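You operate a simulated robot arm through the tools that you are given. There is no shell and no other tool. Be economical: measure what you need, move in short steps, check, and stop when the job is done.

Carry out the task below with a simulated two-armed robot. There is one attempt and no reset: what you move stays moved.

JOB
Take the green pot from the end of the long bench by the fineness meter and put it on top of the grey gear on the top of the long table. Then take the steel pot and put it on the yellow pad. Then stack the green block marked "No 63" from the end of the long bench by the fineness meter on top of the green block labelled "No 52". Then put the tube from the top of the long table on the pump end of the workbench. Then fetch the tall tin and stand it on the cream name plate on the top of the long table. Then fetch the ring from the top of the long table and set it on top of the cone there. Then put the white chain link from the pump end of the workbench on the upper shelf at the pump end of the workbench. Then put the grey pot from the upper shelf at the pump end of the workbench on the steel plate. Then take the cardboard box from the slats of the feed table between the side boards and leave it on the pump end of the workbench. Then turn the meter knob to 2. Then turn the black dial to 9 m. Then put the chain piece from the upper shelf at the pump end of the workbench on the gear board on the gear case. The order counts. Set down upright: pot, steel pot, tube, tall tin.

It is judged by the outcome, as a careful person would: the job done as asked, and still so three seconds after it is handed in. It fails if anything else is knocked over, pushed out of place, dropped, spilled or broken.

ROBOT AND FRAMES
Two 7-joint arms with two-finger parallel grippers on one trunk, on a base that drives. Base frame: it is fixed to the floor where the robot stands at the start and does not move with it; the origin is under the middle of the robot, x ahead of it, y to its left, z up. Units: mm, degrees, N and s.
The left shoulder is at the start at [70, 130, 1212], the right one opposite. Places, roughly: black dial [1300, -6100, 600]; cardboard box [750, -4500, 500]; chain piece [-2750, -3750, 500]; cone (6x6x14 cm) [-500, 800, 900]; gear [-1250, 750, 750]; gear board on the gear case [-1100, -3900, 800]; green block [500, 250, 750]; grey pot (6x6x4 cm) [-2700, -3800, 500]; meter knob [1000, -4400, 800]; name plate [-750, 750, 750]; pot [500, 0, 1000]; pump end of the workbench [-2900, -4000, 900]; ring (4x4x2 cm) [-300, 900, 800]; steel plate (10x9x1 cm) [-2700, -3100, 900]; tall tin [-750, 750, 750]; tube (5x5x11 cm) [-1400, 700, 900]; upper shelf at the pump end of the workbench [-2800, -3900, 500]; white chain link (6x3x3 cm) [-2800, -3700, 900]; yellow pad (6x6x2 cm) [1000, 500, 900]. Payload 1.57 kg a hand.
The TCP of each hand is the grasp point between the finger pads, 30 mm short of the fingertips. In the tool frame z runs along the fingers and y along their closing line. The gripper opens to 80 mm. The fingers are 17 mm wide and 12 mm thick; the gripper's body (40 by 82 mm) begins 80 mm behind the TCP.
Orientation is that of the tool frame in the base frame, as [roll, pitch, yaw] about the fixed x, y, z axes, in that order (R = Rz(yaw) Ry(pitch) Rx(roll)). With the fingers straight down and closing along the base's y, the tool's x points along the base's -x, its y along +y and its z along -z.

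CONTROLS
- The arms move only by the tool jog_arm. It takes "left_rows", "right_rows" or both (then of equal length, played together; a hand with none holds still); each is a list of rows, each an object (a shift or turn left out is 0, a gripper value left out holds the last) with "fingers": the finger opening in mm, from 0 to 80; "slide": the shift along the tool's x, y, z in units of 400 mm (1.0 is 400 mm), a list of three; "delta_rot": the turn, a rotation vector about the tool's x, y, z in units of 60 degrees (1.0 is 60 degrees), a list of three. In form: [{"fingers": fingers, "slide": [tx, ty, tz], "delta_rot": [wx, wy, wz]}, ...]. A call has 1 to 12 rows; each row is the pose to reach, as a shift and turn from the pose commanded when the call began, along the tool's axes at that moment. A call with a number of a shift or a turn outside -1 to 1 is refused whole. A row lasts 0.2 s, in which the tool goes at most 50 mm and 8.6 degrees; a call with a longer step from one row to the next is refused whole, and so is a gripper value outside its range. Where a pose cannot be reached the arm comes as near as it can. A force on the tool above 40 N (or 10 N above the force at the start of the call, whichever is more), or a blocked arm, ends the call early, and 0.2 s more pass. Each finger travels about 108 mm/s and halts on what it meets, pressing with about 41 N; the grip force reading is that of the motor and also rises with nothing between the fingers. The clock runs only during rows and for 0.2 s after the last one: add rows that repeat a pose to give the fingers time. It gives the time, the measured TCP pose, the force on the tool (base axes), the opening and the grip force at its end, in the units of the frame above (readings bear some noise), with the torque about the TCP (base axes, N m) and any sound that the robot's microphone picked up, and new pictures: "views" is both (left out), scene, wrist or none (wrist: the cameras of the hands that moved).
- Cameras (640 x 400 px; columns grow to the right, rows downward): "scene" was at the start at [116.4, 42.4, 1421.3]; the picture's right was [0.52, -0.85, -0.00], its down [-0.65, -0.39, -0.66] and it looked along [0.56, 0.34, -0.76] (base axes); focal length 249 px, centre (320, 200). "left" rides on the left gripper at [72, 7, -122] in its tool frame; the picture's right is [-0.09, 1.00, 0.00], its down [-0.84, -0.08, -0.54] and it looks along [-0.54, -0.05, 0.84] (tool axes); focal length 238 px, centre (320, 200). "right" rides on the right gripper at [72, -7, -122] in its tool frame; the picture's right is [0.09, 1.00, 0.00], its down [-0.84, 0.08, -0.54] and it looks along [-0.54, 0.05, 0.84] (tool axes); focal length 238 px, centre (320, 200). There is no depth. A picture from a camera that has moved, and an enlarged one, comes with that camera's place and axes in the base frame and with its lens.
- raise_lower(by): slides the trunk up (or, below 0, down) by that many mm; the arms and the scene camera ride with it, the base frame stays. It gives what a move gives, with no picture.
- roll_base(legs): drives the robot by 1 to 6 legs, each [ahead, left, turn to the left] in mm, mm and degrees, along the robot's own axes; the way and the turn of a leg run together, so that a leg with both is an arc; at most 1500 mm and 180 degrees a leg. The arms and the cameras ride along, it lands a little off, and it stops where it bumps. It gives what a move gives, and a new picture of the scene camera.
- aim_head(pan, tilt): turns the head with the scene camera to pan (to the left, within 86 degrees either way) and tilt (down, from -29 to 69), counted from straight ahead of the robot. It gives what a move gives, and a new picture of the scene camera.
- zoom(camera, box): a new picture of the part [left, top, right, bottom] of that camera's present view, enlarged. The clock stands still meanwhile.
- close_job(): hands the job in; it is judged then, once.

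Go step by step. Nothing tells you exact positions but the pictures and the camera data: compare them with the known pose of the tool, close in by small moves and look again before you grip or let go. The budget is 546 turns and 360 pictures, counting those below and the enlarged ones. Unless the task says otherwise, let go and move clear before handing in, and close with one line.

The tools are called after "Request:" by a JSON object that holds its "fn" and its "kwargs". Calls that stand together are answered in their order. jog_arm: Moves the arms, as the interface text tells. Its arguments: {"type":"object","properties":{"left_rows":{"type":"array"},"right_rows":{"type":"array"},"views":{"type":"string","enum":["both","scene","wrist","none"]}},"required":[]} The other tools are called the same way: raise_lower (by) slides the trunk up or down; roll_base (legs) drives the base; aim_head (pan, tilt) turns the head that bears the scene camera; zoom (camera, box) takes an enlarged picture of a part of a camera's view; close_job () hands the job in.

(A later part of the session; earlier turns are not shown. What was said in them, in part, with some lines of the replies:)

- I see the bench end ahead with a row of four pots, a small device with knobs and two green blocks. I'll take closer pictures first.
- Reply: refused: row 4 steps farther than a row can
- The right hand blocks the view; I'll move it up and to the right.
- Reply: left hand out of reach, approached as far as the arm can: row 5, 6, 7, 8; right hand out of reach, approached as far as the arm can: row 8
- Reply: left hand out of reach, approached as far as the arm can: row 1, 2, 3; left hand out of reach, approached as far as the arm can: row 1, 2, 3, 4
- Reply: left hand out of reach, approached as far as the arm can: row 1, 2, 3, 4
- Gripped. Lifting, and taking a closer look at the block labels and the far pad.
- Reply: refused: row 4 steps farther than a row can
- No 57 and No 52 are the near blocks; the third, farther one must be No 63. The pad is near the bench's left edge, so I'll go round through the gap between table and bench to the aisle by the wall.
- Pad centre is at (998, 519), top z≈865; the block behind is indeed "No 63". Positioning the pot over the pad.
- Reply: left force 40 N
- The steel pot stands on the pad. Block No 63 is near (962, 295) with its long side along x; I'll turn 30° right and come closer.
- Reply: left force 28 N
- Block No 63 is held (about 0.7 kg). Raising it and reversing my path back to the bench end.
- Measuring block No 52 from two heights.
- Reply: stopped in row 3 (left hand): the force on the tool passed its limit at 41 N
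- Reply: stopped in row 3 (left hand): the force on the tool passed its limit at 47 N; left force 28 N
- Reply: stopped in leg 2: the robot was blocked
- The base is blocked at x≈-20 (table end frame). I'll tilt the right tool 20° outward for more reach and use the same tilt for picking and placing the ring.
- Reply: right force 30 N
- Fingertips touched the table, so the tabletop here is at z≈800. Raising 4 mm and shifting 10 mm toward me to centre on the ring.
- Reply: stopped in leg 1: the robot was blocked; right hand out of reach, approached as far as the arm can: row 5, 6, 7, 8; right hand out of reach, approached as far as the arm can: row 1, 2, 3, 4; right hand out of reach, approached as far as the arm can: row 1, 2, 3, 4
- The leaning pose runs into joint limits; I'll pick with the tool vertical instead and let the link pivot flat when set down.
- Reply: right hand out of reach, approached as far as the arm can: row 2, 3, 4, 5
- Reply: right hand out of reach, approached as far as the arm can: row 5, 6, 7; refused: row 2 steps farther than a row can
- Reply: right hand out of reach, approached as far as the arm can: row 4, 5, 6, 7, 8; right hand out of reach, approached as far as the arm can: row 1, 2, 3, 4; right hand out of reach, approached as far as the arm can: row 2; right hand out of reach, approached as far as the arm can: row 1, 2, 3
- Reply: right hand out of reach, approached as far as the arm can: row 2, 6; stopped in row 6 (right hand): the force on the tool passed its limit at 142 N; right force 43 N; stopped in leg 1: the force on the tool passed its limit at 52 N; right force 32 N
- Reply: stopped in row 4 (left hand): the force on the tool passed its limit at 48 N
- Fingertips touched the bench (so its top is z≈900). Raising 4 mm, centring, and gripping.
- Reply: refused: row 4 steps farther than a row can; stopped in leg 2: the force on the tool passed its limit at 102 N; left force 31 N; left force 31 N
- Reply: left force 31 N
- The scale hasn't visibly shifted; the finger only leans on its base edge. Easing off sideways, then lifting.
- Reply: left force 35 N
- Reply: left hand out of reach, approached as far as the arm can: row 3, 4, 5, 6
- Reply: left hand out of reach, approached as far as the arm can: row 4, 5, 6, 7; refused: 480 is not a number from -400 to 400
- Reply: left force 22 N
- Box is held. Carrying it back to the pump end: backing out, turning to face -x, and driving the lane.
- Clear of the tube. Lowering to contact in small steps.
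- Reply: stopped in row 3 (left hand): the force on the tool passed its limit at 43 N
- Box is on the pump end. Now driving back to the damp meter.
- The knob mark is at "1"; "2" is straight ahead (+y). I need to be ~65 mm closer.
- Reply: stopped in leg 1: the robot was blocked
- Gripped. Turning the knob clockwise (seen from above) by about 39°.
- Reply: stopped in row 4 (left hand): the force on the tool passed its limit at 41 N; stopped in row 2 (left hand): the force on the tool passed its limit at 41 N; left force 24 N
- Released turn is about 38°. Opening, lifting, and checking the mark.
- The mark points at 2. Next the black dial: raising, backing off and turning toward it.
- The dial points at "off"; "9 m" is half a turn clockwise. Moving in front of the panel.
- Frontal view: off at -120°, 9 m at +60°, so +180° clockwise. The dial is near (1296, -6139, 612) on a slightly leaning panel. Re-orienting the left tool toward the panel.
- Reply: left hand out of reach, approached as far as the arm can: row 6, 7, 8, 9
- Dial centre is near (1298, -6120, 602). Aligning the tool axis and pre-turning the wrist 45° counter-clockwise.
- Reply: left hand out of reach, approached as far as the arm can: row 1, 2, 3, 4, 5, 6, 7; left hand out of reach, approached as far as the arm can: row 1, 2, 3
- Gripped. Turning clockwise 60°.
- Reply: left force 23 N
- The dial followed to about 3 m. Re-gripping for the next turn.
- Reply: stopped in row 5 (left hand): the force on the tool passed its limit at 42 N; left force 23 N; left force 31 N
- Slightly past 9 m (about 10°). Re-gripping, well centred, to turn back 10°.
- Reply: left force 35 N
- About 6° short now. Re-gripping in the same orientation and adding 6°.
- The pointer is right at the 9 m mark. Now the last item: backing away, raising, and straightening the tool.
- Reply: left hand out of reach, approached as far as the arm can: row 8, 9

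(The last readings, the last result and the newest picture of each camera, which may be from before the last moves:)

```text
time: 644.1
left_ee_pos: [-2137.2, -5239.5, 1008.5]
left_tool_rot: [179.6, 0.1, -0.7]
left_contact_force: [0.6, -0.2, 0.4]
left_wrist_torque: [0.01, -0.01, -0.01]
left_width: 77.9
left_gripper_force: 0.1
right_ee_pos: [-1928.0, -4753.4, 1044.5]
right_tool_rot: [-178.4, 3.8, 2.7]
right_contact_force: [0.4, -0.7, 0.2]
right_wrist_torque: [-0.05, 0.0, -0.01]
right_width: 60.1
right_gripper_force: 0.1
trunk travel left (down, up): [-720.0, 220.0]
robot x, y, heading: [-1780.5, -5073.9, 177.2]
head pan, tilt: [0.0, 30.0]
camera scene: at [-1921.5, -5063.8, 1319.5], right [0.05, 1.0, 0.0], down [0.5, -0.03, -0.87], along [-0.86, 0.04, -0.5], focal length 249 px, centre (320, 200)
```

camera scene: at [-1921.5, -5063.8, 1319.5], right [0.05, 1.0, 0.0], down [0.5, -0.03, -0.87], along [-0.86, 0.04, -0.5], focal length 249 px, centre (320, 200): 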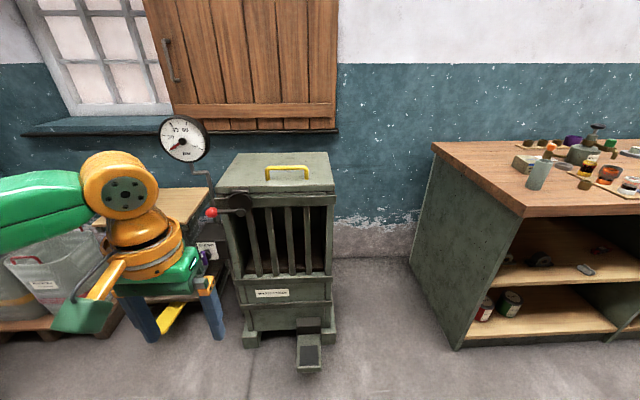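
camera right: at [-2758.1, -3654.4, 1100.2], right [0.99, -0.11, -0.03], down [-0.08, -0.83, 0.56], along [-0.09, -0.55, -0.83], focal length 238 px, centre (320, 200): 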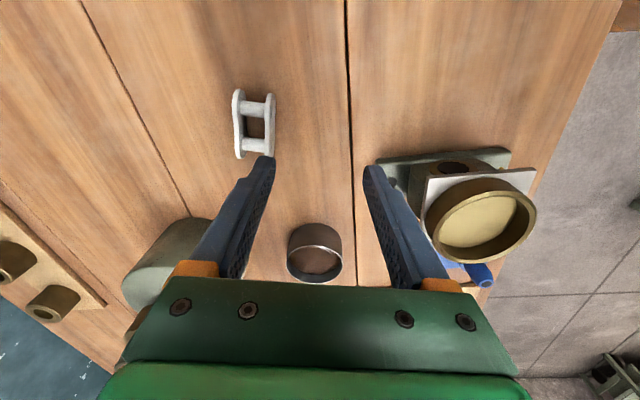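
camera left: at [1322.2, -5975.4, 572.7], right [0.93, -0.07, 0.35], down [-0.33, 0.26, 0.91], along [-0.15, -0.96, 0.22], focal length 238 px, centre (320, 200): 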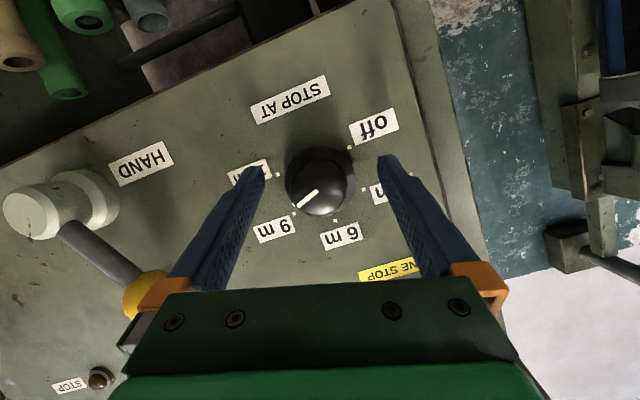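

Request:
{"fn": "roll_base", "kwargs": {"legs": [[160, 0, 2.8], [0, -740, 0], [0, -740, 0], [0, 0, -30]]}}

Request:
{"fn": "aim_head", "kwargs": {"pan": 40, "tilt": 40}}

```text
time: 654.2
left_ee_pos: [-2309.4, -3581.0, 1007.9]
left_tool_rot: [179.7, 0.2, -29.4]
left_contact_force: [-0.5, -0.5, 0.2]
left_wrist_torque: [-0.01, 0.03, 0.02]
left_width: 78.1
left_gripper_force: 0.1
right_ee_pos: [-1893.7, -3255.2, 1043.1]
right_tool_rot: [-178.4, 3.7, -26.0]
right_contact_force: [-0.1, 0.6, 0.1]
right_wrist_torque: [0.03, 0.02, 0.01]
right_width: 60.1
right_gripper_force: 0.0
trunk travel left (down, up): [-720.0, 220.0]
robot x, y, heading: [-1918.5, -3607.0, 148.2]
head pan, tilt: [0.0, 30.0]
camera scene: at [-2038.5, -3529.9, 1319.5], right [0.52, 0.85, 0.0], down [0.43, -0.26, -0.87], along [-0.74, 0.45, -0.5], focal length 249 px, centre (320, 200)
```

scene: 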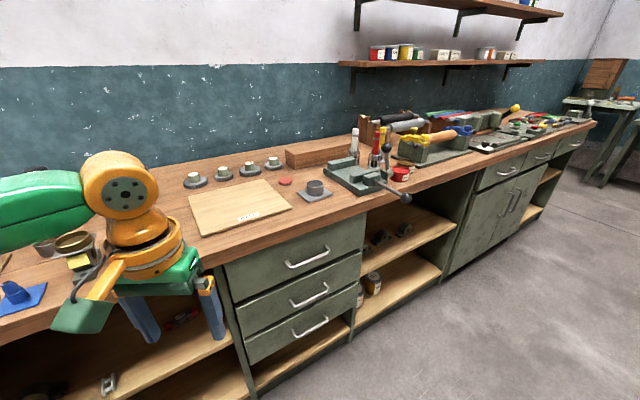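

```text
time: 655.2
left_ee_pos: [-2309.0, -3581.7, 1007.6]
left_tool_rot: [179.6, 0.1, -29.4]
left_contact_force: [-0.2, 0.5, 0.4]
left_wrist_torque: [0.0, 0.01, 0.02]
left_width: 78.2
left_gripper_force: 0.1
right_ee_pos: [-1895.2, -3254.7, 1043.7]
right_tool_rot: [-178.5, 3.7, -26.0]
right_contact_force: [-0.6, -0.3, -0.4]
right_wrist_torque: [0.02, 0.05, -0.03]
right_width: 59.7
right_gripper_force: 0.0
trunk travel left (down, up): [-720.0, 220.0]
robot x, y, heading: [-1916.4, -3604.4, 148.2]
head pan, tilt: [40.0, 40.0]
camera scene: at [-2045.4, -3589.4, 1304.2], right [-0.15, 0.99, 0.0], down [0.64, 0.09, -0.77], along [-0.76, -0.11, -0.64], focal length 249 px, centre (320, 200)
```

scene: 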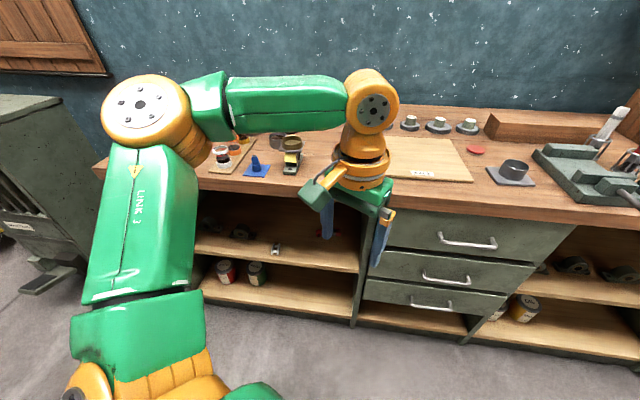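

Request:
{"fn": "raise_lower", "kwargs": {"by": -380}}

Request:
{"fn": "jog_arm", "kwargs": {"left_rows": [{"slide": [0, 0, 0], "delta_rot": [0, 0, 0.14]}, {"slide": [0, 0, 0], "delta_rot": [0, 0, 0.28]}, {"slide": [0, 0, 0], "delta_rot": [0, 0, 0.42]}, {"slide": [0, 0, 0], "delta_rot": [0, 0, 0.56]}, {"slide": [0, 0, 0], "delta_rot": [0, 0, 0.7]}, {"slide": [0, 0, 0], "delta_rot": [0, 0, 0.84]}, {"slide": [0, 0, 0], "delta_rot": [0, 0, 0.98]}, {"slide": [0, 0, 0], "delta_rot": [0, 0, 0.98]}], "views": "none"}}

Request:
{"fn": "aim_head", "kwargs": {"pan": 40, "tilt": 30}}

```text
time: 658.9
left_ee_pos: [-2308.8, -3583.3, 628.4]
left_tool_rot: [179.6, 0.0, -29.4]
left_contact_force: [-0.5, -0.4, -0.4]
left_wrist_torque: [-0.01, 0.02, 0.0]
left_width: 78.2
left_gripper_force: 0.1
right_ee_pos: [-1894.1, -3255.4, 664.7]
right_tool_rot: [-178.3, 3.7, -25.9]
right_contact_force: [-0.8, 0.0, 0.2]
right_wrist_torque: [0.01, 0.01, -0.02]
right_width: 60.1
right_gripper_force: 0.1
trunk travel left (down, up): [-340.0, 600.0]
robot x, y, heading: [-1916.9, -3605.9, 148.4]
head pan, tilt: [40.0, 40.0]
```

```text
time: 660.7
left_ee_pos: [-2309.8, -3581.1, 627.1]
left_tool_rot: [179.7, -0.3, -88.3]
left_contact_force: [-0.7, -0.2, 0.5]
left_wrist_torque: [0.01, 0.0, 0.0]
left_width: 77.9
left_gripper_force: 0.1
right_ee_pos: [-1894.9, -3255.2, 664.1]
right_tool_rot: [-178.4, 3.8, -26.0]
right_contact_force: [-0.1, 0.7, -1.2]
right_wrist_torque: [0.03, 0.0, 0.01]
right_width: 59.9
right_gripper_force: 0.0
trunk travel left (down, up): [-340.0, 600.0]
robot x, y, heading: [-1919.5, -3605.2, 148.3]
head pan, tilt: [40.0, 40.0]
```

```text
time: 661.4
left_ee_pos: [-2309.5, -3581.8, 627.5]
left_tool_rot: [179.8, -0.3, -88.2]
left_contact_force: [1.0, -0.9, 0.1]
left_wrist_torque: [0.0, -0.02, 0.0]
left_width: 78.0
left_gripper_force: 0.0
right_ee_pos: [-1893.8, -3255.0, 662.7]
right_tool_rot: [-178.4, 3.8, -26.1]
right_contact_force: [0.4, -0.2, -0.2]
right_wrist_torque: [0.01, 0.01, 0.01]
right_width: 59.7
right_gripper_force: 0.0
trunk travel left (down, up): [-340.0, 600.0]
robot x, y, heading: [-1920.5, -3606.2, 148.3]
head pan, tilt: [40.0, 30.0]
camera scene: at [-2050.7, -3590.4, 939.5], right [-0.15, 0.99, 0.0], down [0.5, 0.07, -0.87], along [-0.86, -0.13, -0.5], focal length 249 px, centre (320, 200)
```

scene: 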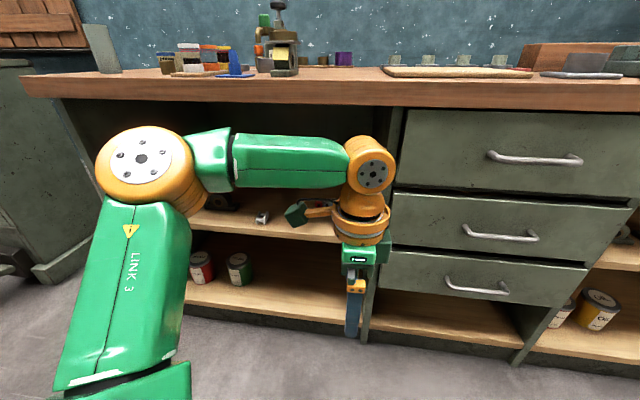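

Request:
{"fn": "jog_arm", "kwargs": {"left_rows": [{"slide": [0.1, 0, 0.05]}, {"slide": [0.2, 0, 0.1]}, {"slide": [0.21, 0, 0.165]}, {"slide": [0.21, 0, 0.165]}], "views": "none"}}

```text
time: 662.4
left_ee_pos: [-2306.7, -3666.7, 561.9]
left_tool_rot: [179.7, -0.3, -88.2]
left_contact_force: [0.3, -0.1, 0.0]
left_wrist_torque: [0.02, 0.01, 0.02]
left_width: 78.0
left_gripper_force: 0.1
right_ee_pos: [-1894.3, -3253.5, 665.7]
right_tool_rot: [-178.5, 3.8, -26.0]
right_contact_force: [0.0, 0.6, 0.9]
right_wrist_torque: [-0.02, -0.01, 0.01]
right_width: 60.1
right_gripper_force: 0.1
trunk travel left (down, up): [-340.0, 600.0]
robot x, y, heading: [-1919.1, -3604.7, 148.4]
head pan, tilt: [40.0, 30.0]
```

Request:
{"fn": "roll_base", "kwargs": {"legs": [[196, 120, 0]]}}

Request:
{"fn": "jog_arm", "kwargs": {"left_rows": [{"slide": [0, 0, 0]}], "views": "wrist"}}

```text
time: 664.1
left_ee_pos: [-2535.7, -3669.3, 561.8]
left_tool_rot: [179.8, -0.3, -88.0]
left_contact_force: [0.1, 0.3, -0.1]
left_wrist_torque: [0.03, 0.01, 0.0]
left_width: 78.1
left_gripper_force: 0.1
right_ee_pos: [-2124.6, -3255.8, 664.1]
right_tool_rot: [-178.4, 3.7, -25.8]
right_contact_force: [-0.3, 0.5, -0.9]
right_wrist_torque: [-0.02, -0.03, -0.01]
right_width: 60.0
right_gripper_force: 0.1
trunk travel left (down, up): [-340.0, 600.0]
robot x, y, heading: [-2151.0, -3605.7, 148.7]
head pan, tilt: [40.0, 30.0]
camera scene: at [-2279.8, -3591.6, 939.5], right [-0.15, 0.99, 0.0], down [0.49, 0.07, -0.87], along [-0.86, -0.13, -0.5], focal length 249 px, centre (320, 200)
```

scene: 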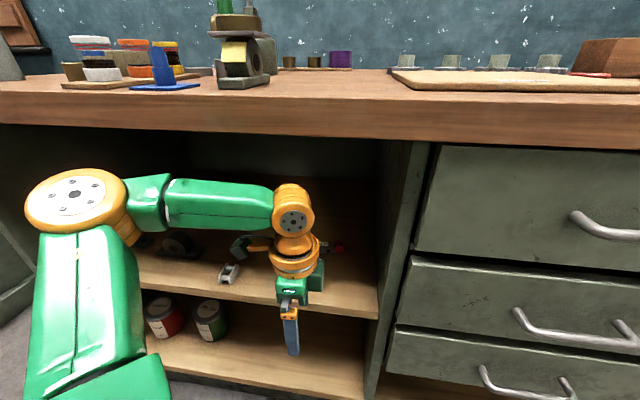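

```text
time: 664.5
left_ee_pos: [-2535.3, -3669.1, 562.4]
left_tool_rot: [179.7, -0.3, -88.1]
left_contact_force: [-0.1, -0.1, 0.3]
left_wrist_torque: [0.0, -0.03, 0.01]
left_width: 78.0
left_gripper_force: 0.0
right_ee_pos: [-2124.2, -3256.0, 664.8]
right_tool_rot: [-178.2, 3.8, -25.8]
right_contact_force: [0.3, -0.9, 0.2]
right_wrist_torque: [-0.02, 0.0, 0.05]
right_width: 60.2
right_gripper_force: 0.1
trunk travel left (down, up): [-340.0, 600.0]
robot x, y, heading: [-2147.6, -3606.9, 148.5]
head pan, tilt: [40.0, 30.0]
camera left: at [-2539.5, -3739.9, 686.0], right [-1.0, 0.06, 0.0], down [0.05, 0.84, 0.54], along [0.03, 0.54, -0.84], focal length 238 px, centre (320, 200)
```

left: 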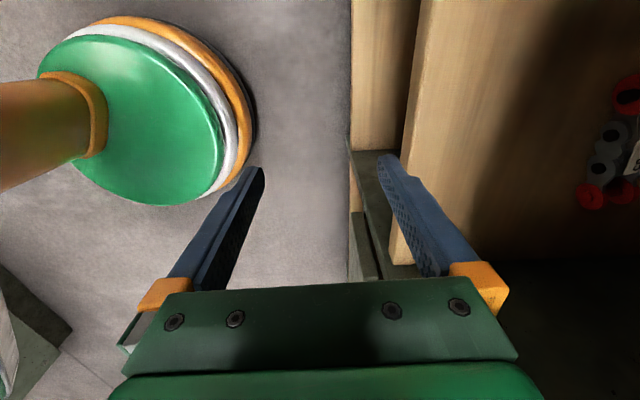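

Chain piece is at about (-2768, -3658), turned ~20°. Advancing the hand under the bench top.

Request:
{"fn": "roll_base", "kwargs": {"legs": [[136, 84, 0]]}}

Request:
{"fn": "jog_arm", "kwargs": {"left_rows": [{"slide": [0, 0, 0], "delta_rot": [0, 0, 0.12]}, {"slide": [0, 0, 0], "delta_rot": [0, 0, 0.24]}, {"slide": [0, 0, 0], "delta_rot": [0, 0, 0.367]}, {"slide": [0, 0, 0], "delta_rot": [0, 0, 0.367]}]}}

```text
time: 666.0
left_ee_pos: [-2695.9, -3666.7, 562.7]
left_tool_rot: [179.9, -0.3, -88.1]
left_contact_force: [-0.4, -0.6, -0.2]
left_wrist_torque: [-0.03, -0.03, 0.02]
left_width: 77.6
left_gripper_force: 0.1
right_ee_pos: [-2282.6, -3255.6, 662.5]
right_tool_rot: [-178.5, 3.7, -25.9]
right_contact_force: [0.3, -0.6, -0.1]
right_wrist_torque: [0.02, -0.01, -0.03]
right_width: 59.9
right_gripper_force: 0.0
trunk travel left (down, up): [-340.0, 600.0]
robot x, y, heading: [-2304.8, -3603.3, 148.6]
head pan, tilt: [40.0, 30.0]
camera scene: at [-2439.4, -3591.1, 939.4], right [-0.15, 0.99, 0.0], down [0.49, 0.07, -0.87], along [-0.86, -0.13, -0.5], focal length 249 px, centre (320, 200)
```

scene: 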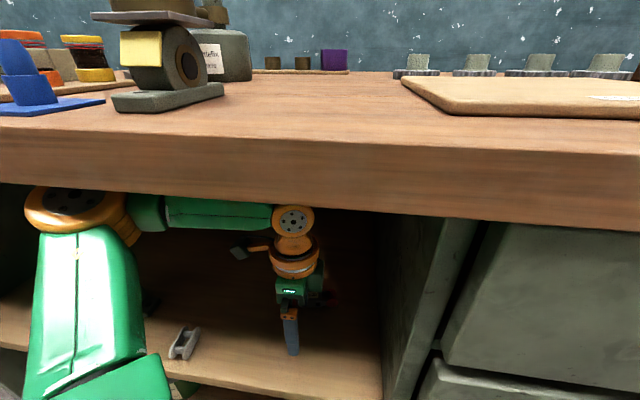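

```text
time: 667.0
left_ee_pos: [-2695.4, -3668.4, 562.3]
left_tool_rot: [179.8, -0.4, -110.1]
left_contact_force: [0.0, -0.3, 0.6]
left_wrist_torque: [0.05, -0.01, -0.02]
left_width: 78.2
left_gripper_force: 0.1
right_ee_pos: [-2282.3, -3256.2, 663.9]
right_tool_rot: [-178.5, 3.8, -25.9]
right_contact_force: [1.2, -0.2, -0.1]
right_wrist_torque: [-0.01, -0.01, -0.01]
right_width: 59.9
right_gripper_force: 0.0
trunk travel left (down, up): [-340.0, 600.0]
robot x, y, heading: [-2302.8, -3606.2, 148.6]
head pan, tilt: [40.0, 30.0]
camera scene: at [-2439.0, -3591.1, 939.5], right [-0.15, 0.99, 0.0], down [0.49, 0.07, -0.87], along [-0.86, -0.13, -0.5], focal length 249 px, centre (320, 200)
camera left: at [-2726.2, -3731.9, 686.4], right [-0.9, 0.43, 0.0], down [0.36, 0.76, 0.54], along [0.23, 0.49, -0.84], focal length 238 px, centre (320, 200)
```

scene: 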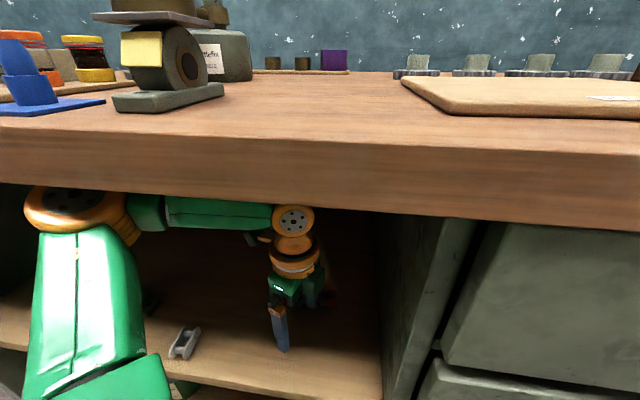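
left: 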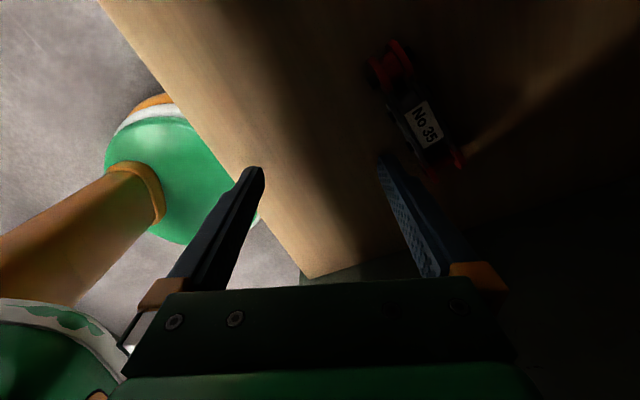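

Request:
{"fn": "roll_base", "kwargs": {"legs": [[37, 23, 0]]}}

Request:
{"fn": "jog_arm", "kwargs": {"left_rows": [{"slide": [0.01, 0.04, 0], "delta_rot": [0, 0, -0.1]}, {"slide": [0.02, 0.07, 0.0], "delta_rot": [0, 0, -0.2]}, {"slide": [0.02, 0.07, 0.0], "delta_rot": [0, 0, -0.2]}]}}

```text
time: 667.9
left_ee_pos: [-2739.1, -3668.8, 561.7]
left_tool_rot: [179.9, -0.4, -110.2]
left_contact_force: [0.6, 0.4, -0.3]
left_wrist_torque: [-0.01, -0.01, -0.02]
left_width: 78.1
left_gripper_force: 0.0
right_ee_pos: [-2326.8, -3255.0, 664.4]
right_tool_rot: [-178.4, 3.8, -25.9]
right_contact_force: [0.4, 0.1, -0.1]
right_wrist_torque: [-0.05, -0.02, -0.02]
right_width: 59.8
right_gripper_force: 0.1
trunk travel left (down, up): [-340.0, 600.0]
robot x, y, heading: [-2352.1, -3606.7, 148.4]
head pan, tilt: [40.0, 30.0]
camera scene: at [-2483.1, -3591.5, 939.4], right [-0.15, 0.99, 0.0], down [0.5, 0.07, -0.87], along [-0.86, -0.13, -0.5], focal length 249 px, centre (320, 200)
```

scene: 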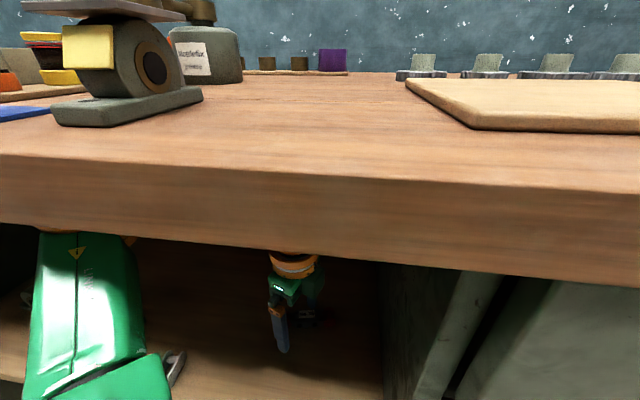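

```text
time: 668.7
left_ee_pos: [-2766.8, -3666.2, 562.2]
left_tool_rot: [179.8, -0.2, -98.1]
left_contact_force: [-0.2, 0.8, -0.5]
left_wrist_torque: [-0.01, 0.01, 0.01]
left_width: 78.0
left_gripper_force: 0.1
right_ee_pos: [-2326.4, -3256.3, 664.5]
right_tool_rot: [-178.2, 3.7, -25.8]
right_contact_force: [0.2, 0.2, -1.3]
right_wrist_torque: [0.01, 0.01, 0.02]
right_width: 59.9
right_gripper_force: 0.0
trunk travel left (down, up): [-340.0, 600.0]
robot x, y, heading: [-2348.8, -3606.2, 148.3]
head pan, tilt: [40.0, 30.0]
camera scene: at [-2482.5, -3593.1, 939.2], right [-0.15, 0.99, 0.0], down [0.49, 0.08, -0.87], along [-0.86, -0.13, -0.5], focal length 249 px, centre (320, 200)
camera left: at [-2783.1, -3736.5, 685.9], right [-0.97, 0.23, 0.0], down [0.2, 0.82, 0.54], along [0.12, 0.53, -0.84], focal length 238 px, centre (320, 200)
```

scene: 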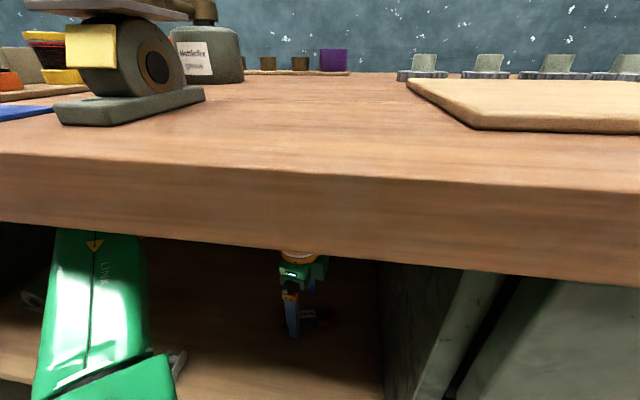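
left: 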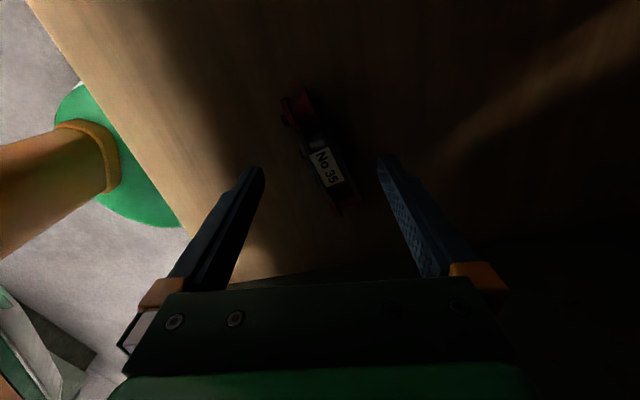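

Request:
{"fn": "jog_arm", "kwargs": {"left_rows": [{"slide": [-0.008, 0.005, 0], "delta_rot": [0, 0, -0.1]}, {"slide": [-0.008, 0.005, 0.0], "delta_rot": [0, 0, -0.2]}, {"slide": [-0.008, 0.005, 0.02], "delta_rot": [0, 0, -0.3]}, {"slide": [-0.008, 0.005, 0.02], "delta_rot": [0, 0, -0.3]}], "views": "none"}}

Request:
{"fn": "zoom", "kwargs": {"camera": "left", "box": [200, 60, 440, 260]}}

```text
time: 669.7
left_ee_pos: [-2767.3, -3669.1, 554.0]
left_tool_rot: [179.8, 0.8, -80.0]
left_contact_force: [0.4, 0.4, 0.1]
left_wrist_torque: [-0.03, 0.01, 0.01]
left_width: 77.8
left_gripper_force: 0.1
right_ee_pos: [-2324.8, -3263.6, 667.3]
right_tool_rot: [-177.8, 4.3, -25.8]
right_contact_force: [-0.4, -0.6, 0.0]
right_wrist_torque: [-0.01, -0.01, 0.0]
right_width: 59.8
right_gripper_force: 0.0
trunk travel left (down, up): [-340.0, 600.0]
robot x, y, heading: [-2349.7, -3606.8, 148.8]
head pan, tilt: [40.0, 30.0]
```

```text
2.00 times, centred on (320, 160) of left
camera zoom: at [-2760.7, -3741.7, 675.3], right [-1.0, -0.08, 0.0], down [-0.07, 0.83, 0.55], along [-0.05, 0.55, -0.83], focal length 477 px, centre (320, 280)
```

zoom: 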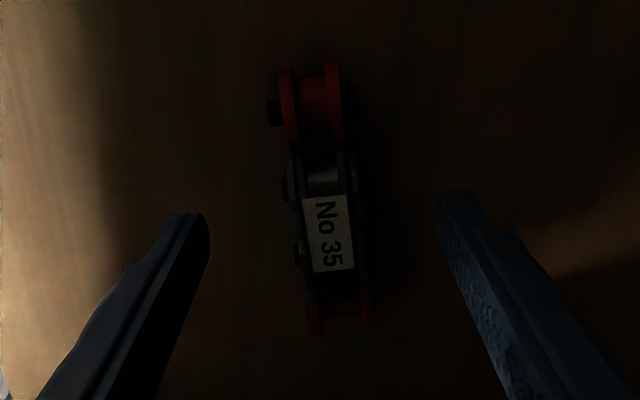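

My body leaned slightly: the elbow is brushing the bench underside. Lowering the trunk relieves that and brings the fingers down around the chain piece.

Request:
{"fn": "raise_lower", "kwargs": {"by": -26}}

Request:
{"fn": "zoom", "kwargs": {"camera": "left", "box": [200, 60, 440, 260]}}

```text
time: 670.4
left_ee_pos: [-2770.6, -3662.2, 529.3]
left_tool_rot: [179.6, -0.3, -80.3]
left_contact_force: [-0.2, -0.1, 0.4]
left_wrist_torque: [-0.01, -0.01, -0.05]
left_width: 78.1
left_gripper_force: 0.1
right_ee_pos: [-2327.3, -3254.6, 638.1]
right_tool_rot: [-178.6, 3.8, -26.0]
right_contact_force: [-0.2, -0.1, 0.4]
right_wrist_torque: [-0.01, 0.0, 0.0]
right_width: 60.0
right_gripper_force: 0.0
trunk travel left (down, up): [-314.0, 626.0]
robot x, y, heading: [-2352.8, -3604.5, 148.3]
head pan, tilt: [40.0, 30.0]
```

```text
2.00 times, centred on (320, 160) of left
camera zoom: at [-2763.7, -3732.9, 652.8], right [-1.0, -0.08, 0.01], down [-0.06, 0.84, 0.54], along [-0.05, 0.54, -0.84], focal length 477 px, centre (320, 280)
```

zoom: 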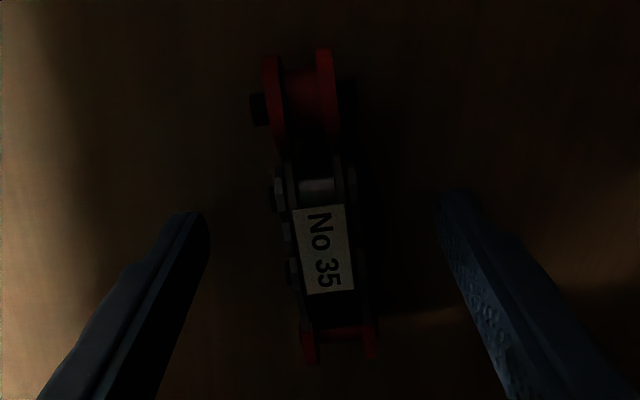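

Request:
{"fn": "jog_arm", "kwargs": {"left_rows": [{"slide": [0, -0.004, 0.006]}, {"slide": [0, -0.004, 0.006], "fingers": 55}, {"slide": [0, -0.004, 0.006], "fingers": 30}, {"slide": [0, -0.004, 0.006], "fingers": 15}, {"slide": [0, -0.004, 0.006], "fingers": 15}, {"slide": [0, -0.004, 0.006], "fingers": 15}], "views": "none"}}

Request:
{"fn": "zoom", "kwargs": {"camera": "left", "box": [200, 60, 440, 260]}}

```text
time: 671.8
left_ee_pos: [-2768.2, -3662.8, 526.3]
left_tool_rot: [179.7, -0.3, -80.1]
left_contact_force: [-0.9, 0.9, 0.3]
left_wrist_torque: [0.05, -0.02, 0.03]
left_width: 29.3
left_gripper_force: 38.7
right_ee_pos: [-2326.4, -3256.8, 638.1]
right_tool_rot: [-178.4, 3.8, -25.8]
right_contact_force: [0.6, 0.2, -0.3]
right_wrist_torque: [0.01, -0.03, 0.01]
right_width: 60.0
right_gripper_force: 0.1
trunk travel left (down, up): [-314.0, 626.0]
robot x, y, heading: [-2350.5, -3604.2, 148.4]
head pan, tilt: [40.0, 30.0]
```

```text
2.00 times, centred on (320, 160) of left
camera zoom: at [-2761.3, -3733.2, 649.2], right [-1.0, -0.08, 0.01], down [-0.06, 0.84, 0.54], along [-0.05, 0.54, -0.84], focal length 477 px, centre (320, 280)
```

zoom: 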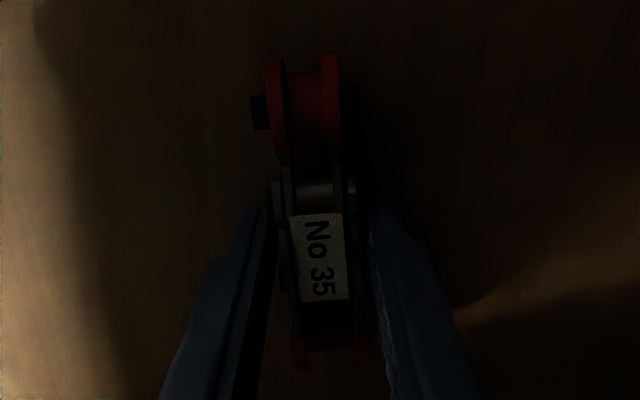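

Request:
{"fn": "jog_arm", "kwargs": {"left_rows": [{"slide": [0, 0, -0.015]}, {"slide": [0, 0, -0.035]}, {"slide": [0, 0, -0.035]}], "views": "wrist"}}

```text
time: 672.6
left_ee_pos: [-2767.0, -3662.8, 541.5]
left_tool_rot: [179.6, -0.3, -80.1]
left_contact_force: [-0.6, -0.5, -1.7]
left_wrist_torque: [0.03, -0.01, 0.0]
left_width: 29.5
left_gripper_force: 38.7
right_ee_pos: [-2327.2, -3255.4, 638.8]
right_tool_rot: [-178.4, 3.7, -25.8]
right_contact_force: [-0.2, 0.1, 0.2]
right_wrist_torque: [-0.04, -0.01, -0.01]
right_width: 59.8
right_gripper_force: 0.1
trunk travel left (down, up): [-314.0, 626.0]
robot x, y, heading: [-2349.9, -3608.2, 148.4]
head pan, tilt: [40.0, 30.0]
camera left: at [-2761.4, -3733.0, 664.1], right [-1.0, -0.08, 0.0], down [-0.06, 0.84, 0.54], along [-0.05, 0.54, -0.84], focal length 238 px, centre (320, 200)
```

left: 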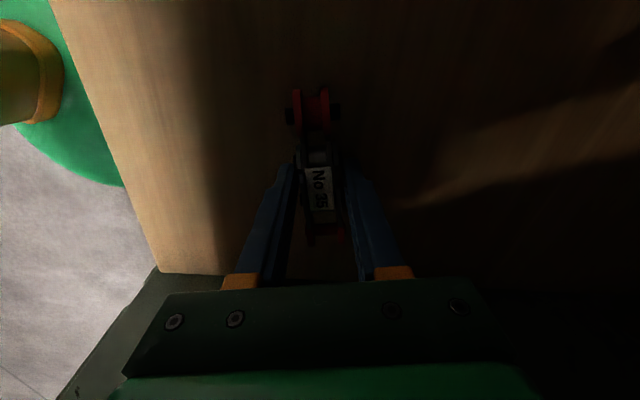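

Request:
{"fn": "roll_base", "kwargs": {"legs": [[-170, -105, 0], [-170, -105, 0]]}}

```text
time: 675.4
left_ee_pos: [-2366.9, -3660.7, 541.7]
left_tool_rot: [179.7, -0.3, -80.3]
left_contact_force: [-0.8, 0.3, -1.6]
left_wrist_torque: [0.01, 0.0, -0.04]
left_width: 29.6
left_gripper_force: 38.8
right_ee_pos: [-1924.9, -3255.8, 637.4]
right_tool_rot: [-178.5, 3.8, -26.0]
right_contact_force: [0.7, 0.2, -0.6]
right_wrist_torque: [-0.01, -0.01, -0.05]
right_width: 60.0
right_gripper_force: 0.0
trunk travel left (down, up): [-314.0, 626.0]
robot x, y, heading: [-1949.5, -3605.5, 148.3]
head pan, tilt: [40.0, 30.0]
camera scene: at [-2082.3, -3591.7, 913.5], right [-0.15, 0.99, 0.0], down [0.49, 0.07, -0.87], along [-0.86, -0.13, -0.5], focal length 249 px, centre (320, 200)
```

scene: 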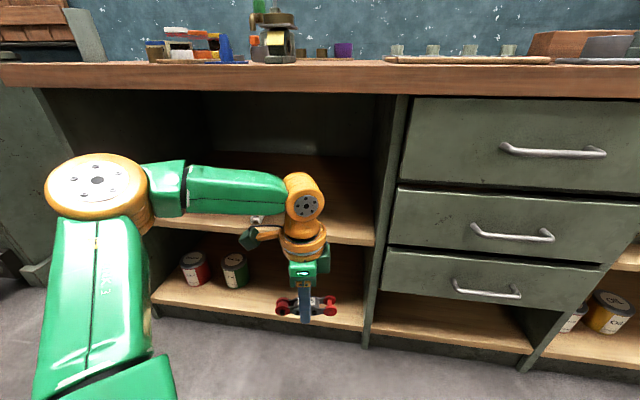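

Request:
{"fn": "raise_lower", "kwargs": {"by": 400}}

Request:
{"fn": "zoom", "kwargs": {"camera": "scene", "box": [120, 180, 420, 360]}}

Request:
{"fn": "roll_base", "kwargs": {"legs": [[0, 0, -148], [0, -420, 0]]}}

Request:
{"fn": "aim_head", "kwargs": {"pan": 0, "tilt": 30}}

```text
time: 679.2
left_ee_pos: [-2367.9, -3661.1, 939.6]
left_tool_rot: [179.8, -0.2, -80.2]
left_contact_force: [0.4, 0.0, -2.2]
left_wrist_torque: [0.04, 0.03, -0.02]
left_width: 29.3
left_gripper_force: 38.9
right_ee_pos: [-1926.1, -3256.1, 1038.2]
right_tool_rot: [-178.4, 3.7, -26.1]
right_contact_force: [0.1, 0.2, -0.8]
right_wrist_torque: [-0.03, 0.01, 0.0]
right_width: 60.0
right_gripper_force: 0.0
trunk travel left (down, up): [-714.0, 226.0]
robot x, y, heading: [-1952.1, -3608.1, 148.2]
head pan, tilt: [40.0, 30.0]
```

```text
2.13 times, centred on (270, 270) of scene
camera zoom: at [-2082.9, -3591.7, 1313.4], right [-0.15, 0.99, 0.0], down [0.5, 0.07, -0.87], along [-0.86, -0.13, -0.5], focal length 530 px, centre (427, 51)
```

zoom: 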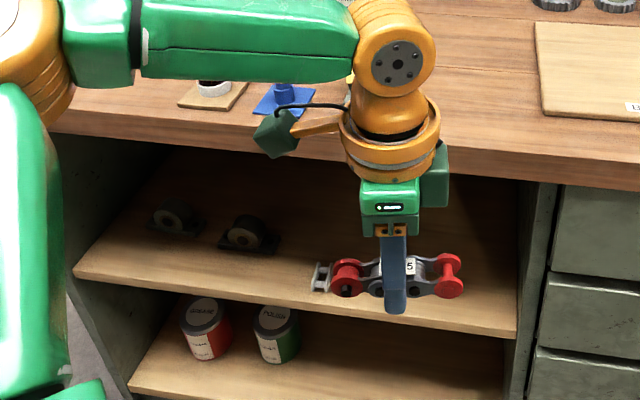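

```text
time: 688.0
left_ee_pos: [-1626.6, -3770.9, 941.4]
left_tool_rot: [179.9, -0.1, 130.2]
left_contact_force: [-0.4, -0.1, -2.0]
left_wrist_torque: [0.0, 0.0, -0.01]
left_width: 29.5
left_gripper_force: 39.3
right_ee_pos: [-1800.4, -4344.5, 1037.8]
right_tool_rot: [-178.4, 3.7, -175.6]
right_contact_force: [-1.3, 0.9, 0.1]
right_wrist_torque: [-0.02, 0.01, -0.02]
right_width: 59.9
right_gripper_force: 0.1
trunk travel left (down, up): [-714.0, 226.0]
robot x, y, heading: [-1958.4, -4032.8, -1.3]
head pan, tilt: [40.0, 30.0]
camera scene: at [-1837.5, -3971.7, 1313.4], right [0.63, -0.78, 0.0], down [-0.39, -0.31, -0.87], along [0.68, 0.54, -0.5], focal length 249 px, centre (320, 200)
```

scene: 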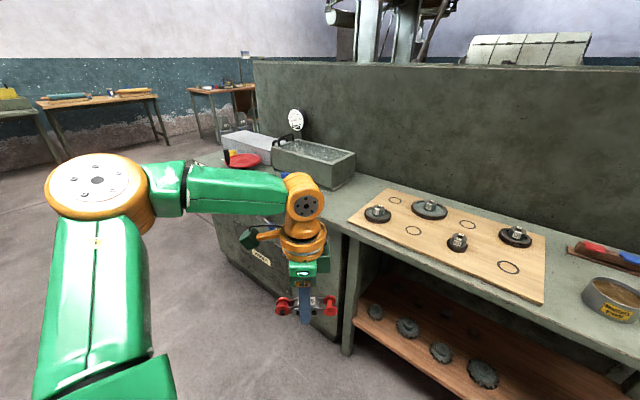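

```text
time: 689.0
left_ee_pos: [-1627.4, -3772.7, 940.1]
left_tool_rot: [179.7, -0.3, 130.2]
left_contact_force: [-1.0, -0.3, -1.6]
left_wrist_torque: [-0.02, 0.0, 0.03]
left_width: 29.5
left_gripper_force: 38.7
right_ee_pos: [-1801.7, -4345.5, 1038.3]
right_tool_rot: [-178.4, 3.6, -175.5]
right_contact_force: [0.1, 0.9, -0.3]
right_wrist_torque: [0.0, -0.02, 0.0]
right_width: 60.2
right_gripper_force: 0.0
trunk travel left (down, up): [-714.0, 226.0]
robot x, y, heading: [-1959.9, -4030.9, -1.2]
head pan, tilt: [0.0, 30.0]
camera scene: at [-1817.7, -4031.2, 1313.5], right [-0.02, -1.0, 0.0], down [-0.5, 0.01, -0.87], along [0.87, -0.02, -0.5], focal length 249 px, centre (320, 200)
```

scene: 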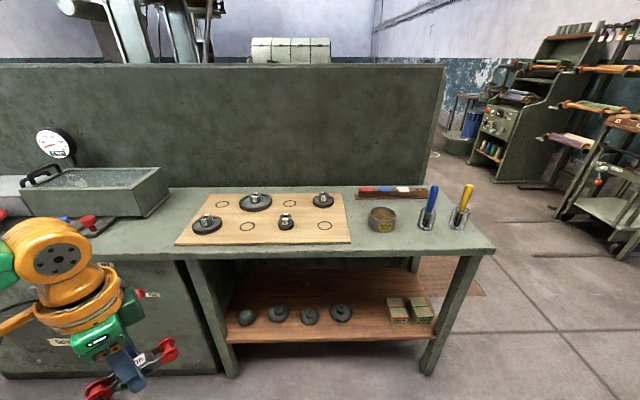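

The gear board is ahead with free room between the front gears near (-1137, -3797). Driving up to it.

Request:
{"fn": "roll_base", "kwargs": {"legs": [[440, 40, 1]]}}

Request:
{"fn": "jog_arm", "kwargs": {"left_rows": [{"slide": [0, 0, -0.05], "delta_rot": [0, 0, 0.13]}, {"slide": [0, 0, -0.05], "delta_rot": [0, 0, 0.26]}, {"slide": [0, 0, -0.05], "delta_rot": [0, 0, 0.39]}, {"slide": [0, 0, -0.05], "delta_rot": [0, 0, 0.52]}, {"slide": [0, 0, -0.05], "delta_rot": [0, 0, 0.65]}, {"slide": [0, 0, -0.05], "delta_rot": [0, 0, 0.67]}], "views": "none"}}

Request:
{"fn": "aim_head", "kwargs": {"pan": 20, "tilt": 50}}

```text
time: 691.7
left_ee_pos: [-1190.8, -3736.6, 939.6]
left_tool_rot: [179.7, -0.1, 130.8]
left_contact_force: [0.2, -0.2, -1.9]
left_wrist_torque: [-0.02, -0.01, 0.01]
left_width: 29.5
left_gripper_force: 39.1
right_ee_pos: [-1361.4, -4310.3, 1039.6]
right_tool_rot: [-178.4, 3.7, -175.0]
right_contact_force: [0.3, 0.0, -0.7]
right_wrist_torque: [-0.03, -0.03, -0.01]
right_width: 59.9
right_gripper_force: 0.0
trunk travel left (down, up): [-714.0, 226.0]
robot x, y, heading: [-1520.2, -4000.1, -0.7]
head pan, tilt: [0.0, 30.0]
camera scene: at [-1380.5, -3997.5, 1313.6], right [-0.01, -1.0, 0.0], down [-0.5, 0.01, -0.87], along [0.87, -0.01, -0.5], focal length 249 px, centre (320, 200)
```

scene: 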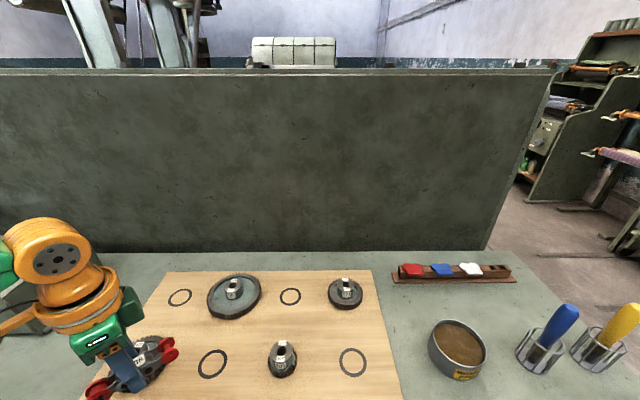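

```text
time: 693.1
left_ee_pos: [-1190.6, -3735.8, 960.2]
left_tool_rot: [179.9, -0.4, 90.5]
left_contact_force: [0.1, -0.1, -2.1]
left_wrist_torque: [-0.01, 0.01, 0.03]
left_width: 29.4
left_gripper_force: 39.4
right_ee_pos: [-1360.9, -4311.7, 1039.0]
right_tool_rot: [-178.4, 3.8, -175.1]
right_contact_force: [-0.1, -0.1, 0.3]
right_wrist_torque: [0.02, -0.02, -0.01]
right_width: 60.2
right_gripper_force: 0.1
trunk travel left (down, up): [-714.0, 226.0]
robot x, y, heading: [-1520.0, -3996.6, -0.2]
head pan, tilt: [0.0, 30.0]
```

```text
time: 693.9
left_ee_pos: [-1190.5, -3735.5, 960.0]
left_tool_rot: [179.9, -0.4, 90.6]
left_contact_force: [0.9, 0.9, -1.5]
left_wrist_torque: [0.02, 0.02, 0.02]
left_width: 29.3
left_gripper_force: 38.7
right_ee_pos: [-1360.0, -4311.5, 1038.1]
right_tool_rot: [-178.3, 3.8, -175.0]
right_contact_force: [-0.1, -0.7, -0.7]
right_wrist_torque: [0.0, 0.02, -0.03]
right_width: 59.6
right_gripper_force: 0.1
trunk travel left (down, up): [-714.0, 226.0]
robot x, y, heading: [-1519.6, -3997.9, -0.5]
head pan, tilt: [20.0, 50.0]
camera scene: at [-1397.2, -3971.0, 1284.0], right [0.33, -0.94, 0.0], down [-0.72, -0.25, -0.64], along [0.61, 0.21, -0.77], focal length 249 px, centre (320, 200)
```

scene: 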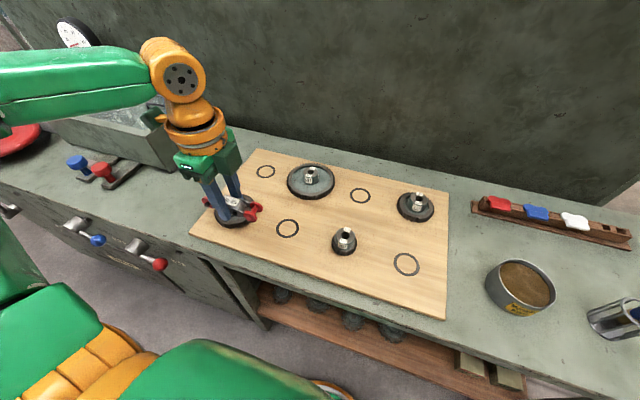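

Request:
{"fn": "jog_arm", "kwargs": {"left_rows": [{"slide": [-0.09, 0.07, 0]}, {"slide": [-0.18, 0.15, 0]}, {"slide": [-0.18, 0.15, 0.08]}, {"slide": [-0.18, 0.15, 0.16]}, {"slide": [-0.18, 0.15, 0.21]}, {"slide": [-0.18, 0.15, 0.21]}]}}

```text
time: 695.3
left_ee_pos: [-1129.9, -3804.9, 876.7]
left_tool_rot: [179.9, -0.2, 90.6]
left_contact_force: [0.5, 0.1, -1.8]
left_wrist_torque: [0.0, 0.01, -0.02]
left_width: 29.5
left_gripper_force: 39.0
right_ee_pos: [-1360.0, -4311.7, 1037.6]
right_tool_rot: [-178.4, 3.7, -175.1]
right_contact_force: [-0.6, -0.1, 0.1]
right_wrist_torque: [0.0, -0.03, 0.0]
right_width: 60.2
right_gripper_force: 0.1
trunk travel left (down, up): [-714.0, 226.0]
robot x, y, heading: [-1519.5, -4002.6, -0.5]
head pan, tilt: [20.0, 50.0]
camera scene: at [-1397.5, -3970.7, 1284.0], right [0.33, -0.94, 0.0], down [-0.72, -0.25, -0.64], along [0.61, 0.21, -0.77], focal length 249 px, centre (320, 200)
camera left: at [-1122.9, -3733.3, 1001.1], right [1.0, -0.08, 0.0], down [-0.07, -0.84, 0.54], along [-0.04, -0.54, -0.84], focal length 238 px, centre (320, 200)
```

scene: 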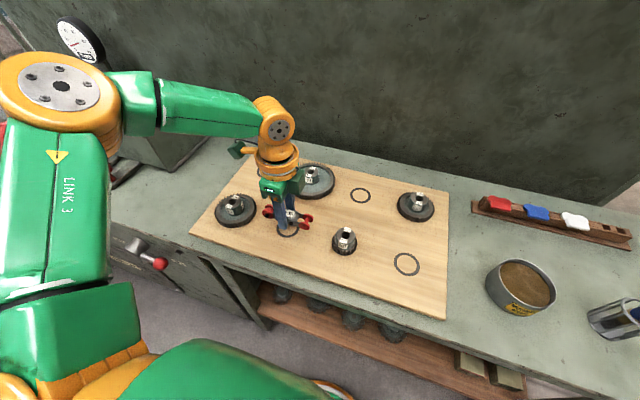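
left: 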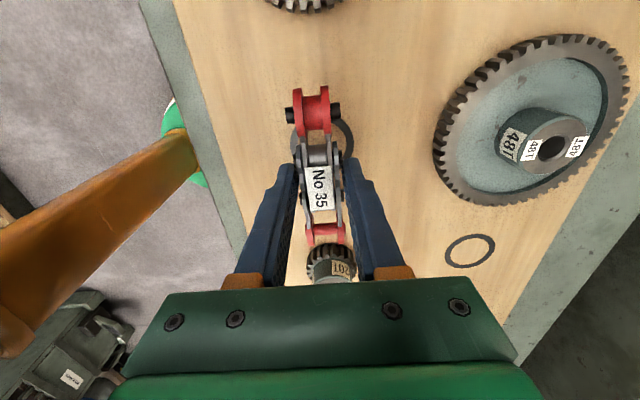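

Request:
{"fn": "jog_arm", "kwargs": {"left_rows": [{"slide": [0.008, 0, 0.025]}, {"slide": [0.008, 0, 0.04]}, {"slide": [0.008, 0, 0.05]}, {"slide": [0.008, 0, 0.05]}], "views": "none"}}

```text
time: 696.3
left_ee_pos: [-1130.1, -3803.9, 856.6]
left_tool_rot: [-180.0, -0.4, 90.6]
left_contact_force: [0.2, 0.4, -1.6]
left_wrist_torque: [0.01, 0.02, -0.02]
left_width: 29.4
left_gripper_force: 39.3
right_ee_pos: [-1360.7, -4311.4, 1038.1]
right_tool_rot: [-178.4, 3.7, -175.0]
right_contact_force: [-0.1, 0.2, 1.9]
right_wrist_torque: [0.02, 0.0, 0.01]
right_width: 59.9
right_gripper_force: 0.0
trunk travel left (down, up): [-714.0, 226.0]
robot x, y, heading: [-1520.9, -3997.3, -0.4]
head pan, tilt: [20.0, 50.0]
```

Request:
{"fn": "jog_arm", "kwargs": {"left_rows": [{"slide": [0, 0, 0.006]}, {"slide": [0, 0, 0.012]}, {"slide": [0, 0, 0.018]}, {"slide": [0, 0, 0.018]}], "views": "none"}}

Request:
{"fn": "zoom", "kwargs": {"camera": "scene", "box": [230, 160, 370, 270]}}

```text
time: 697.3
left_ee_pos: [-1128.7, -3803.4, 849.1]
left_tool_rot: [180.0, -0.4, 90.6]
left_contact_force: [-0.7, -0.1, -1.5]
left_wrist_torque: [-0.01, 0.02, 0.03]
left_width: 29.5
left_gripper_force: 38.8
right_ee_pos: [-1360.6, -4310.9, 1038.3]
right_tool_rot: [-178.4, 3.7, -175.0]
right_contact_force: [-0.4, 0.6, -0.4]
right_wrist_torque: [-0.02, 0.01, -0.01]
right_width: 60.1
right_gripper_force: 0.0
trunk travel left (down, up): [-714.0, 226.0]
robot x, y, heading: [-1521.0, -4000.2, -0.8]
head pan, tilt: [20.0, 50.0]
```

```text
3.64 times, centred on (300, 215) of scene
camera zoom: at [-1397.1, -3971.0, 1283.9], right [0.33, -0.94, 0.0], down [-0.72, -0.25, -0.64], along [0.61, 0.21, -0.77], focal length 904 px, centre (393, 146)
```

zoom: 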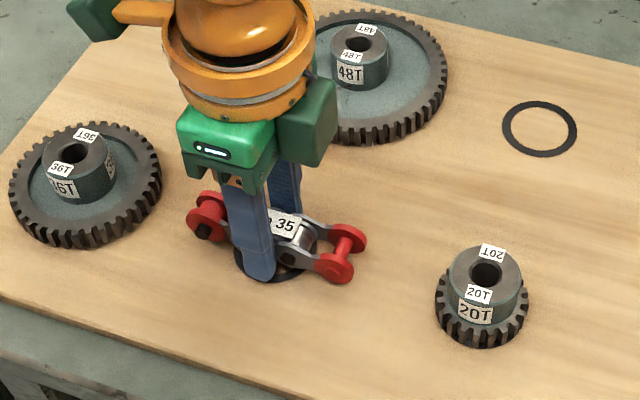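

Plenty of room. Continuing down to contact.

Request:
{"fn": "jog_arm", "kwargs": {"left_rows": [{"slide": [0, 0, 0.006]}, {"slide": [0, 0, 0.012]}, {"slide": [0, 0, 0.018]}, {"slide": [0, 0, 0.018]}], "views": "none"}}

```text
time: 698.3
left_ee_pos: [-1130.3, -3803.3, 842.5]
left_tool_rot: [179.8, -0.4, 90.5]
left_contact_force: [0.7, 0.9, 2.5]
left_wrist_torque: [-0.23, 0.06, 0.01]
left_width: 29.3
left_gripper_force: 38.6
right_ee_pos: [-1360.2, -4312.0, 1038.1]
right_tool_rot: [-178.4, 3.9, -175.0]
right_contact_force: [-0.7, -0.2, -0.1]
right_wrist_torque: [0.0, -0.02, -0.02]
right_width: 60.1
right_gripper_force: 0.0
trunk travel left (down, up): [-714.0, 226.0]
robot x, y, heading: [-1517.5, -3999.3, -0.6]
head pan, tilt: [20.0, 50.0]
```

Request:
{"fn": "jog_arm", "kwargs": {"left_rows": [{"slide": [0, 0, 0.004]}, {"slide": [0, 0, 0.004], "fingers": 45}, {"slide": [0, 0, 0.004], "fingers": 60}, {"slide": [0, 0, -0.04]}, {"slide": [0, 0, -0.15]}, {"slide": [0, 0, -0.27]}, {"slide": [0, 0, -0.36]}], "views": "wrist"}}

Request:
{"fn": "zoom", "kwargs": {"camera": "scene", "box": [190, 140, 450, 310]}}

```text
time: 699.9
left_ee_pos: [-1129.2, -3804.8, 985.2]
left_tool_rot: [179.9, -0.4, 90.6]
left_contact_force: [0.0, 0.7, -0.3]
left_wrist_torque: [0.01, -0.02, 0.02]
left_width: 60.0
left_gripper_force: 0.0
right_ee_pos: [-1360.7, -4311.2, 1038.6]
right_tool_rot: [-178.5, 3.8, -175.1]
right_contact_force: [0.3, -0.1, 0.3]
right_wrist_torque: [-0.01, 0.02, 0.04]
right_width: 60.2
right_gripper_force: 0.0
trunk travel left (down, up): [-714.0, 226.0]
robot x, y, heading: [-1523.4, -3996.4, -0.6]
head pan, tilt: [20.0, 50.0]
camera left: at [-1124.0, -3733.0, 1109.0], right [1.0, -0.08, 0.0], down [-0.07, -0.84, 0.54], along [-0.04, -0.53, -0.84], focal length 238 px, centre (320, 200)
```

left: 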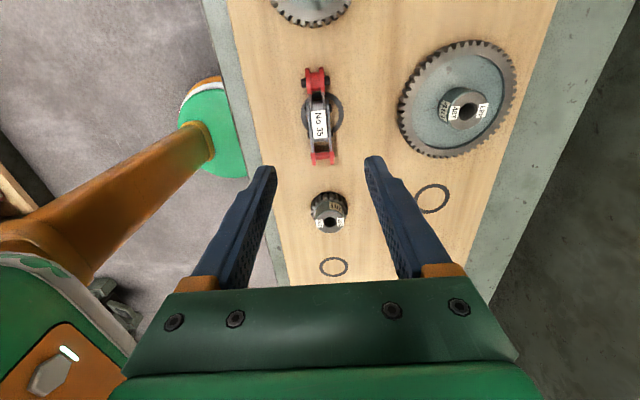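

```text
2.35 times, centred on (320, 225) of scene
camera zoom: at [-1398.2, -3971.5, 1284.0], right [0.33, -0.94, 0.0], down [-0.72, -0.25, -0.64], along [0.61, 0.21, -0.77], focal length 585 px, centre (320, 141)
```

zoom: 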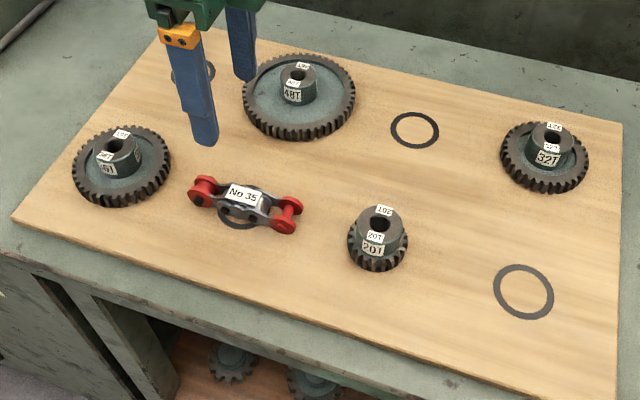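

The chain piece lies on the gear board, and everything else I placed was still in position when last seen. Backing clear and handing in.

Request:
{"fn": "roll_base", "kwargs": {"legs": [[-250, 0, 0]]}}

```text
time: 701.8
left_ee_pos: [-1377.3, -3800.4, 984.0]
left_tool_rot: [-179.9, -0.4, 90.9]
left_contact_force: [0.3, -0.5, 0.0]
left_wrist_torque: [-0.03, 0.02, -0.01]
left_width: 60.1
left_gripper_force: 0.1
right_ee_pos: [-1604.9, -4307.1, 1038.5]
right_tool_rot: [-178.4, 3.7, -174.7]
right_contact_force: [0.6, -0.4, -0.8]
right_wrist_torque: [0.0, 0.04, -0.01]
right_width: 59.9
right_gripper_force: 0.0
trunk travel left (down, up): [-714.0, 226.0]
robot x, y, heading: [-1767.7, -3994.1, -0.1]
head pan, tilt: [20.0, 50.0]
camera scene: at [-1643.8, -3968.4, 1283.8], right [0.34, -0.94, 0.0], down [-0.72, -0.26, -0.64], along [0.6, 0.22, -0.77], focal length 249 px, centre (320, 200)
```

scene: 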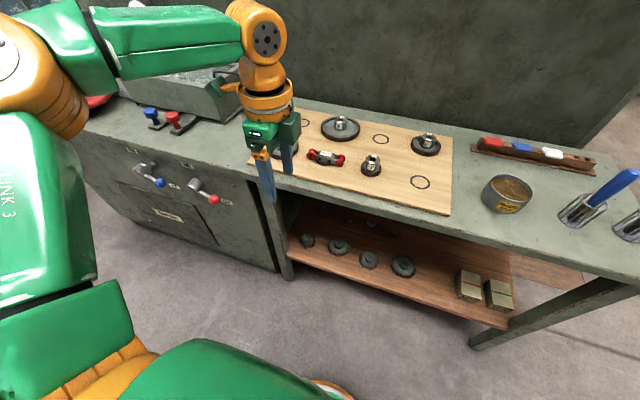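

All twelve steps are done and the hands are clear, so I'm handing in.

Request:
{"fn": "close_job", "kwargs": {}}

```text
The job is handed in.
```

I did all twelve steps in the order given and handed the job in with both hands empty and clear; while I carried the white chain link, a finger pushed against the base of the bench scale, which I could not see to have moved.
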